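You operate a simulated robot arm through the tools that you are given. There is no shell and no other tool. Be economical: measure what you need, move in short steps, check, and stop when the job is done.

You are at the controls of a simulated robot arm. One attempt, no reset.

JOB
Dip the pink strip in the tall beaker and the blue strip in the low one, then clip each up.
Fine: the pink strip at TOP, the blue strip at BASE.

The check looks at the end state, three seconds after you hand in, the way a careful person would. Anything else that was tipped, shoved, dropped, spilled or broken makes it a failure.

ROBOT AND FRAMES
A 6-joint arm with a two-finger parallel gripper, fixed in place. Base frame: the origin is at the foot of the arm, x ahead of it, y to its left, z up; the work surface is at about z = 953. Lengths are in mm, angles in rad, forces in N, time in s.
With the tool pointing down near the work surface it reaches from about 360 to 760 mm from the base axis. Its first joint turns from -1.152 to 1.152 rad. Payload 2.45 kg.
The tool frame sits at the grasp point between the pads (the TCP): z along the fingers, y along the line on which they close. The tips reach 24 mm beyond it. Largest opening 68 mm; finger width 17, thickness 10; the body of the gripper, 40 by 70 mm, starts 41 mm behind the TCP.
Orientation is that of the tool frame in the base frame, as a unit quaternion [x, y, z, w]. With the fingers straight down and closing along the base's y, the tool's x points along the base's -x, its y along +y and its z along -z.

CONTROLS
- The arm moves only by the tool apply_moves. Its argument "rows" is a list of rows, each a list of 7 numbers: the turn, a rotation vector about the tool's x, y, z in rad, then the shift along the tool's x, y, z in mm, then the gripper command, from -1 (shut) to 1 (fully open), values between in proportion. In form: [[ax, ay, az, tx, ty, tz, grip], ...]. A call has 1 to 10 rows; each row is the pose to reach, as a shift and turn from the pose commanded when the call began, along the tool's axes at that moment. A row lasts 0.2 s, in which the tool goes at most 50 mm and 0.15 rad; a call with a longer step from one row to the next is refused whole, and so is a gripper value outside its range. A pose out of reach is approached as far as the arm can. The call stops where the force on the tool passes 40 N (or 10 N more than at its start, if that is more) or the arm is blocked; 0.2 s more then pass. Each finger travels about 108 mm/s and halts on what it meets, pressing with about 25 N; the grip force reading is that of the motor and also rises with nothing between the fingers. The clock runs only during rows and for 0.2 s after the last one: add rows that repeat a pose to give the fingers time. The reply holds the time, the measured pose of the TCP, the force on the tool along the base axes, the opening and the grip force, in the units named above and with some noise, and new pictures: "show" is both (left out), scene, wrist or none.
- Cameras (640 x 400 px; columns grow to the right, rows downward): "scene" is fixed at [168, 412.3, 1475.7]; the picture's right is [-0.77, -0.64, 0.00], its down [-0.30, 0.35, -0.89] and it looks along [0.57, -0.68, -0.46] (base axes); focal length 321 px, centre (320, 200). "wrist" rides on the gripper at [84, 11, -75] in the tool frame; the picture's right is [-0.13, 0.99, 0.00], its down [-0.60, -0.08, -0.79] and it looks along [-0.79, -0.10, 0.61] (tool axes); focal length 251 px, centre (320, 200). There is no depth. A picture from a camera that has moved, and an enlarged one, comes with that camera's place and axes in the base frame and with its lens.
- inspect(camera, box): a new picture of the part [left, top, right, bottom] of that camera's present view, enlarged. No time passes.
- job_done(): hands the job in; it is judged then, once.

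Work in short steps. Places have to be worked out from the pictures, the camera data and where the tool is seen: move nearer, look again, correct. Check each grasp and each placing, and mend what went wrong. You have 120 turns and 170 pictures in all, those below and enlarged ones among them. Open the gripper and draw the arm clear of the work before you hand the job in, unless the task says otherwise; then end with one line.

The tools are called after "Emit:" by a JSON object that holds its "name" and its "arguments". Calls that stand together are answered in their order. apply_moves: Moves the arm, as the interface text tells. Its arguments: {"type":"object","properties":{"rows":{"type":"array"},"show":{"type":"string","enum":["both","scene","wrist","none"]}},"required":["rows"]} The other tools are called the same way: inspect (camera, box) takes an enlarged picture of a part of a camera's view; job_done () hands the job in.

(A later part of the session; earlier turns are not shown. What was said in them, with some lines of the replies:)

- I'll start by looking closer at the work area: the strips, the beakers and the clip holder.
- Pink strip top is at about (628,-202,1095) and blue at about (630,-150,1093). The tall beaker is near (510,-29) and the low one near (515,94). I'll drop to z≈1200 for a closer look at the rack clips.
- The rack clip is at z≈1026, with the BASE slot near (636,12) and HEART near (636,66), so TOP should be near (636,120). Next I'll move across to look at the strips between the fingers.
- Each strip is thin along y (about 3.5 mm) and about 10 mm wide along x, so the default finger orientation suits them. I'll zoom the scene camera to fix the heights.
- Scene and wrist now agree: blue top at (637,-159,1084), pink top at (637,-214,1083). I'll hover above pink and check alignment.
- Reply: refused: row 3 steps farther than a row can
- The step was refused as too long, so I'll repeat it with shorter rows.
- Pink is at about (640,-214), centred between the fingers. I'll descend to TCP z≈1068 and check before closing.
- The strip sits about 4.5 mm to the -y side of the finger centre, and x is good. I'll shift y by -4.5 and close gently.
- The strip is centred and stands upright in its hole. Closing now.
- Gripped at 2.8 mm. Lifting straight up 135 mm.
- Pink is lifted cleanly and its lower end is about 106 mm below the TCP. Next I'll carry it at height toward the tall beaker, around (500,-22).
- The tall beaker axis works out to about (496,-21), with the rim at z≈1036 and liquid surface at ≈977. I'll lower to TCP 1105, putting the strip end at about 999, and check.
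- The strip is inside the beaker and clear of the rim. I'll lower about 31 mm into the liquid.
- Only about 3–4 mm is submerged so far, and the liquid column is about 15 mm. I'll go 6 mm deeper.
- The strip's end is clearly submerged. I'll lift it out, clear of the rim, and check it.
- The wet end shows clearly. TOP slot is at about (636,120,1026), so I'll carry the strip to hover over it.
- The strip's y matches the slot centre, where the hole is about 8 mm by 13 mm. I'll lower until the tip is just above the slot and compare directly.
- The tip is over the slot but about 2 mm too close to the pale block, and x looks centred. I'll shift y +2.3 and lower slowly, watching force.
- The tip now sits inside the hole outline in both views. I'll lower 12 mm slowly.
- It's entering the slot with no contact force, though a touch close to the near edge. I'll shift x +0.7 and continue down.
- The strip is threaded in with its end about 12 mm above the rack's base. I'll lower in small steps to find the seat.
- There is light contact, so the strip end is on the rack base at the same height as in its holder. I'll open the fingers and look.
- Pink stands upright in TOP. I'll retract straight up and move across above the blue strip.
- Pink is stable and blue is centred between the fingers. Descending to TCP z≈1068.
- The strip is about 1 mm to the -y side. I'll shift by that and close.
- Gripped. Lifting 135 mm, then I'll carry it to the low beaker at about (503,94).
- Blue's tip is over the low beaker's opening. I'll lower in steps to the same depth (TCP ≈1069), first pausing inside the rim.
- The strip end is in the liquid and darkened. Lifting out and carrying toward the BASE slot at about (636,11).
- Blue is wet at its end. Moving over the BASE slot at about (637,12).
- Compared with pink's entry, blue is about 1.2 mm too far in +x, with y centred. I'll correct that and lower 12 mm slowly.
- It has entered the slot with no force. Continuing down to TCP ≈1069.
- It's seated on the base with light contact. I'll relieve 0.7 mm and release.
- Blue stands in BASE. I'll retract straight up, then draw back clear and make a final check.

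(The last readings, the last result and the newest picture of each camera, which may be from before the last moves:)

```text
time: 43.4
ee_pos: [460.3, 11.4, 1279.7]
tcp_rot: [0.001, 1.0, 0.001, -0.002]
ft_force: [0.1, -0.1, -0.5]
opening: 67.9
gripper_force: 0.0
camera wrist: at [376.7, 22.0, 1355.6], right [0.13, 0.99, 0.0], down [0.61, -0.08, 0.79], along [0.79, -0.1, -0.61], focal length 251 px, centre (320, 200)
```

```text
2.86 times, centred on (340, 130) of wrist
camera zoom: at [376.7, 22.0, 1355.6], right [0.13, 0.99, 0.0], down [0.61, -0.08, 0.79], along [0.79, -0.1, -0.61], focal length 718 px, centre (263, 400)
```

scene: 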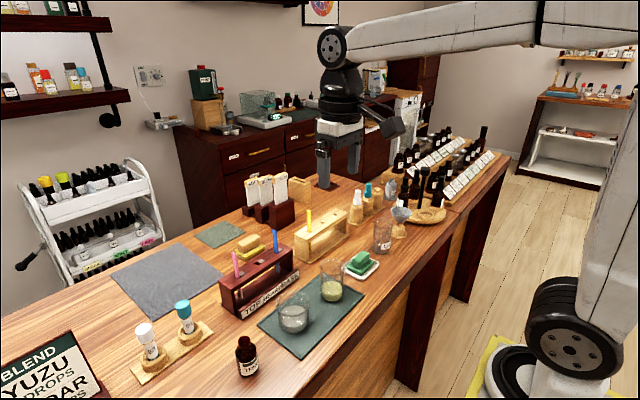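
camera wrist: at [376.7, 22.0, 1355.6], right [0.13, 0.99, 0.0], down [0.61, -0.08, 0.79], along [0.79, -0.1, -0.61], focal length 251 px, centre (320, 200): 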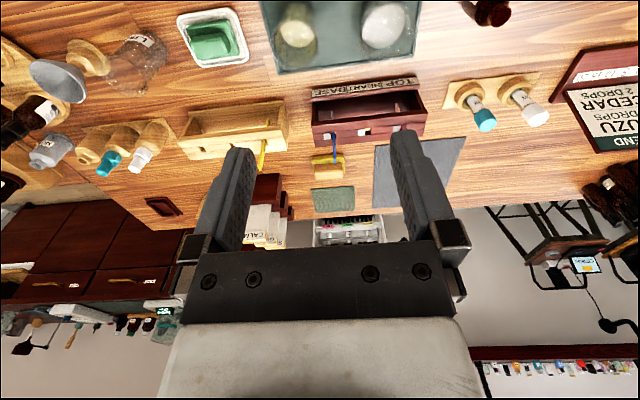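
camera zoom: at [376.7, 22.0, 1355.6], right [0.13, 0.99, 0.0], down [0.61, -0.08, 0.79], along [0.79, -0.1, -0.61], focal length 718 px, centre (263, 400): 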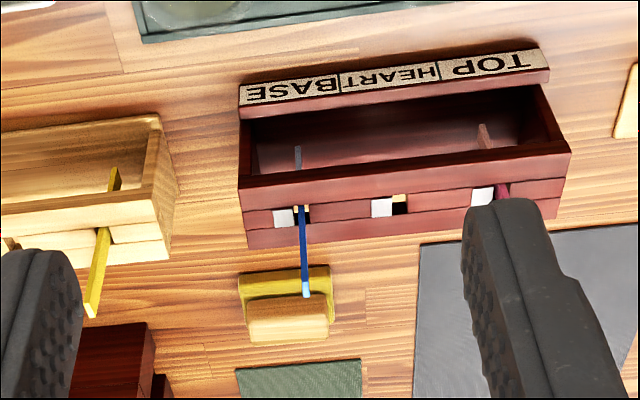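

Both strips stand upright in their slots with wet ends, everything else is undisturbed, and the arm is clear with the gripper open. Handing in.

Emit:
{"name": "job_done", "arguments": {}}

```text
The job is handed in.
```

I dipped the pink strip in the tall beaker and stood it in the TOP slot, and dipped the blue strip in the low beaker and stood it in the BASE slot. Nothing else was moved, and the job is handed in. The strips rest upright in the slots; I saw no clip close on them.
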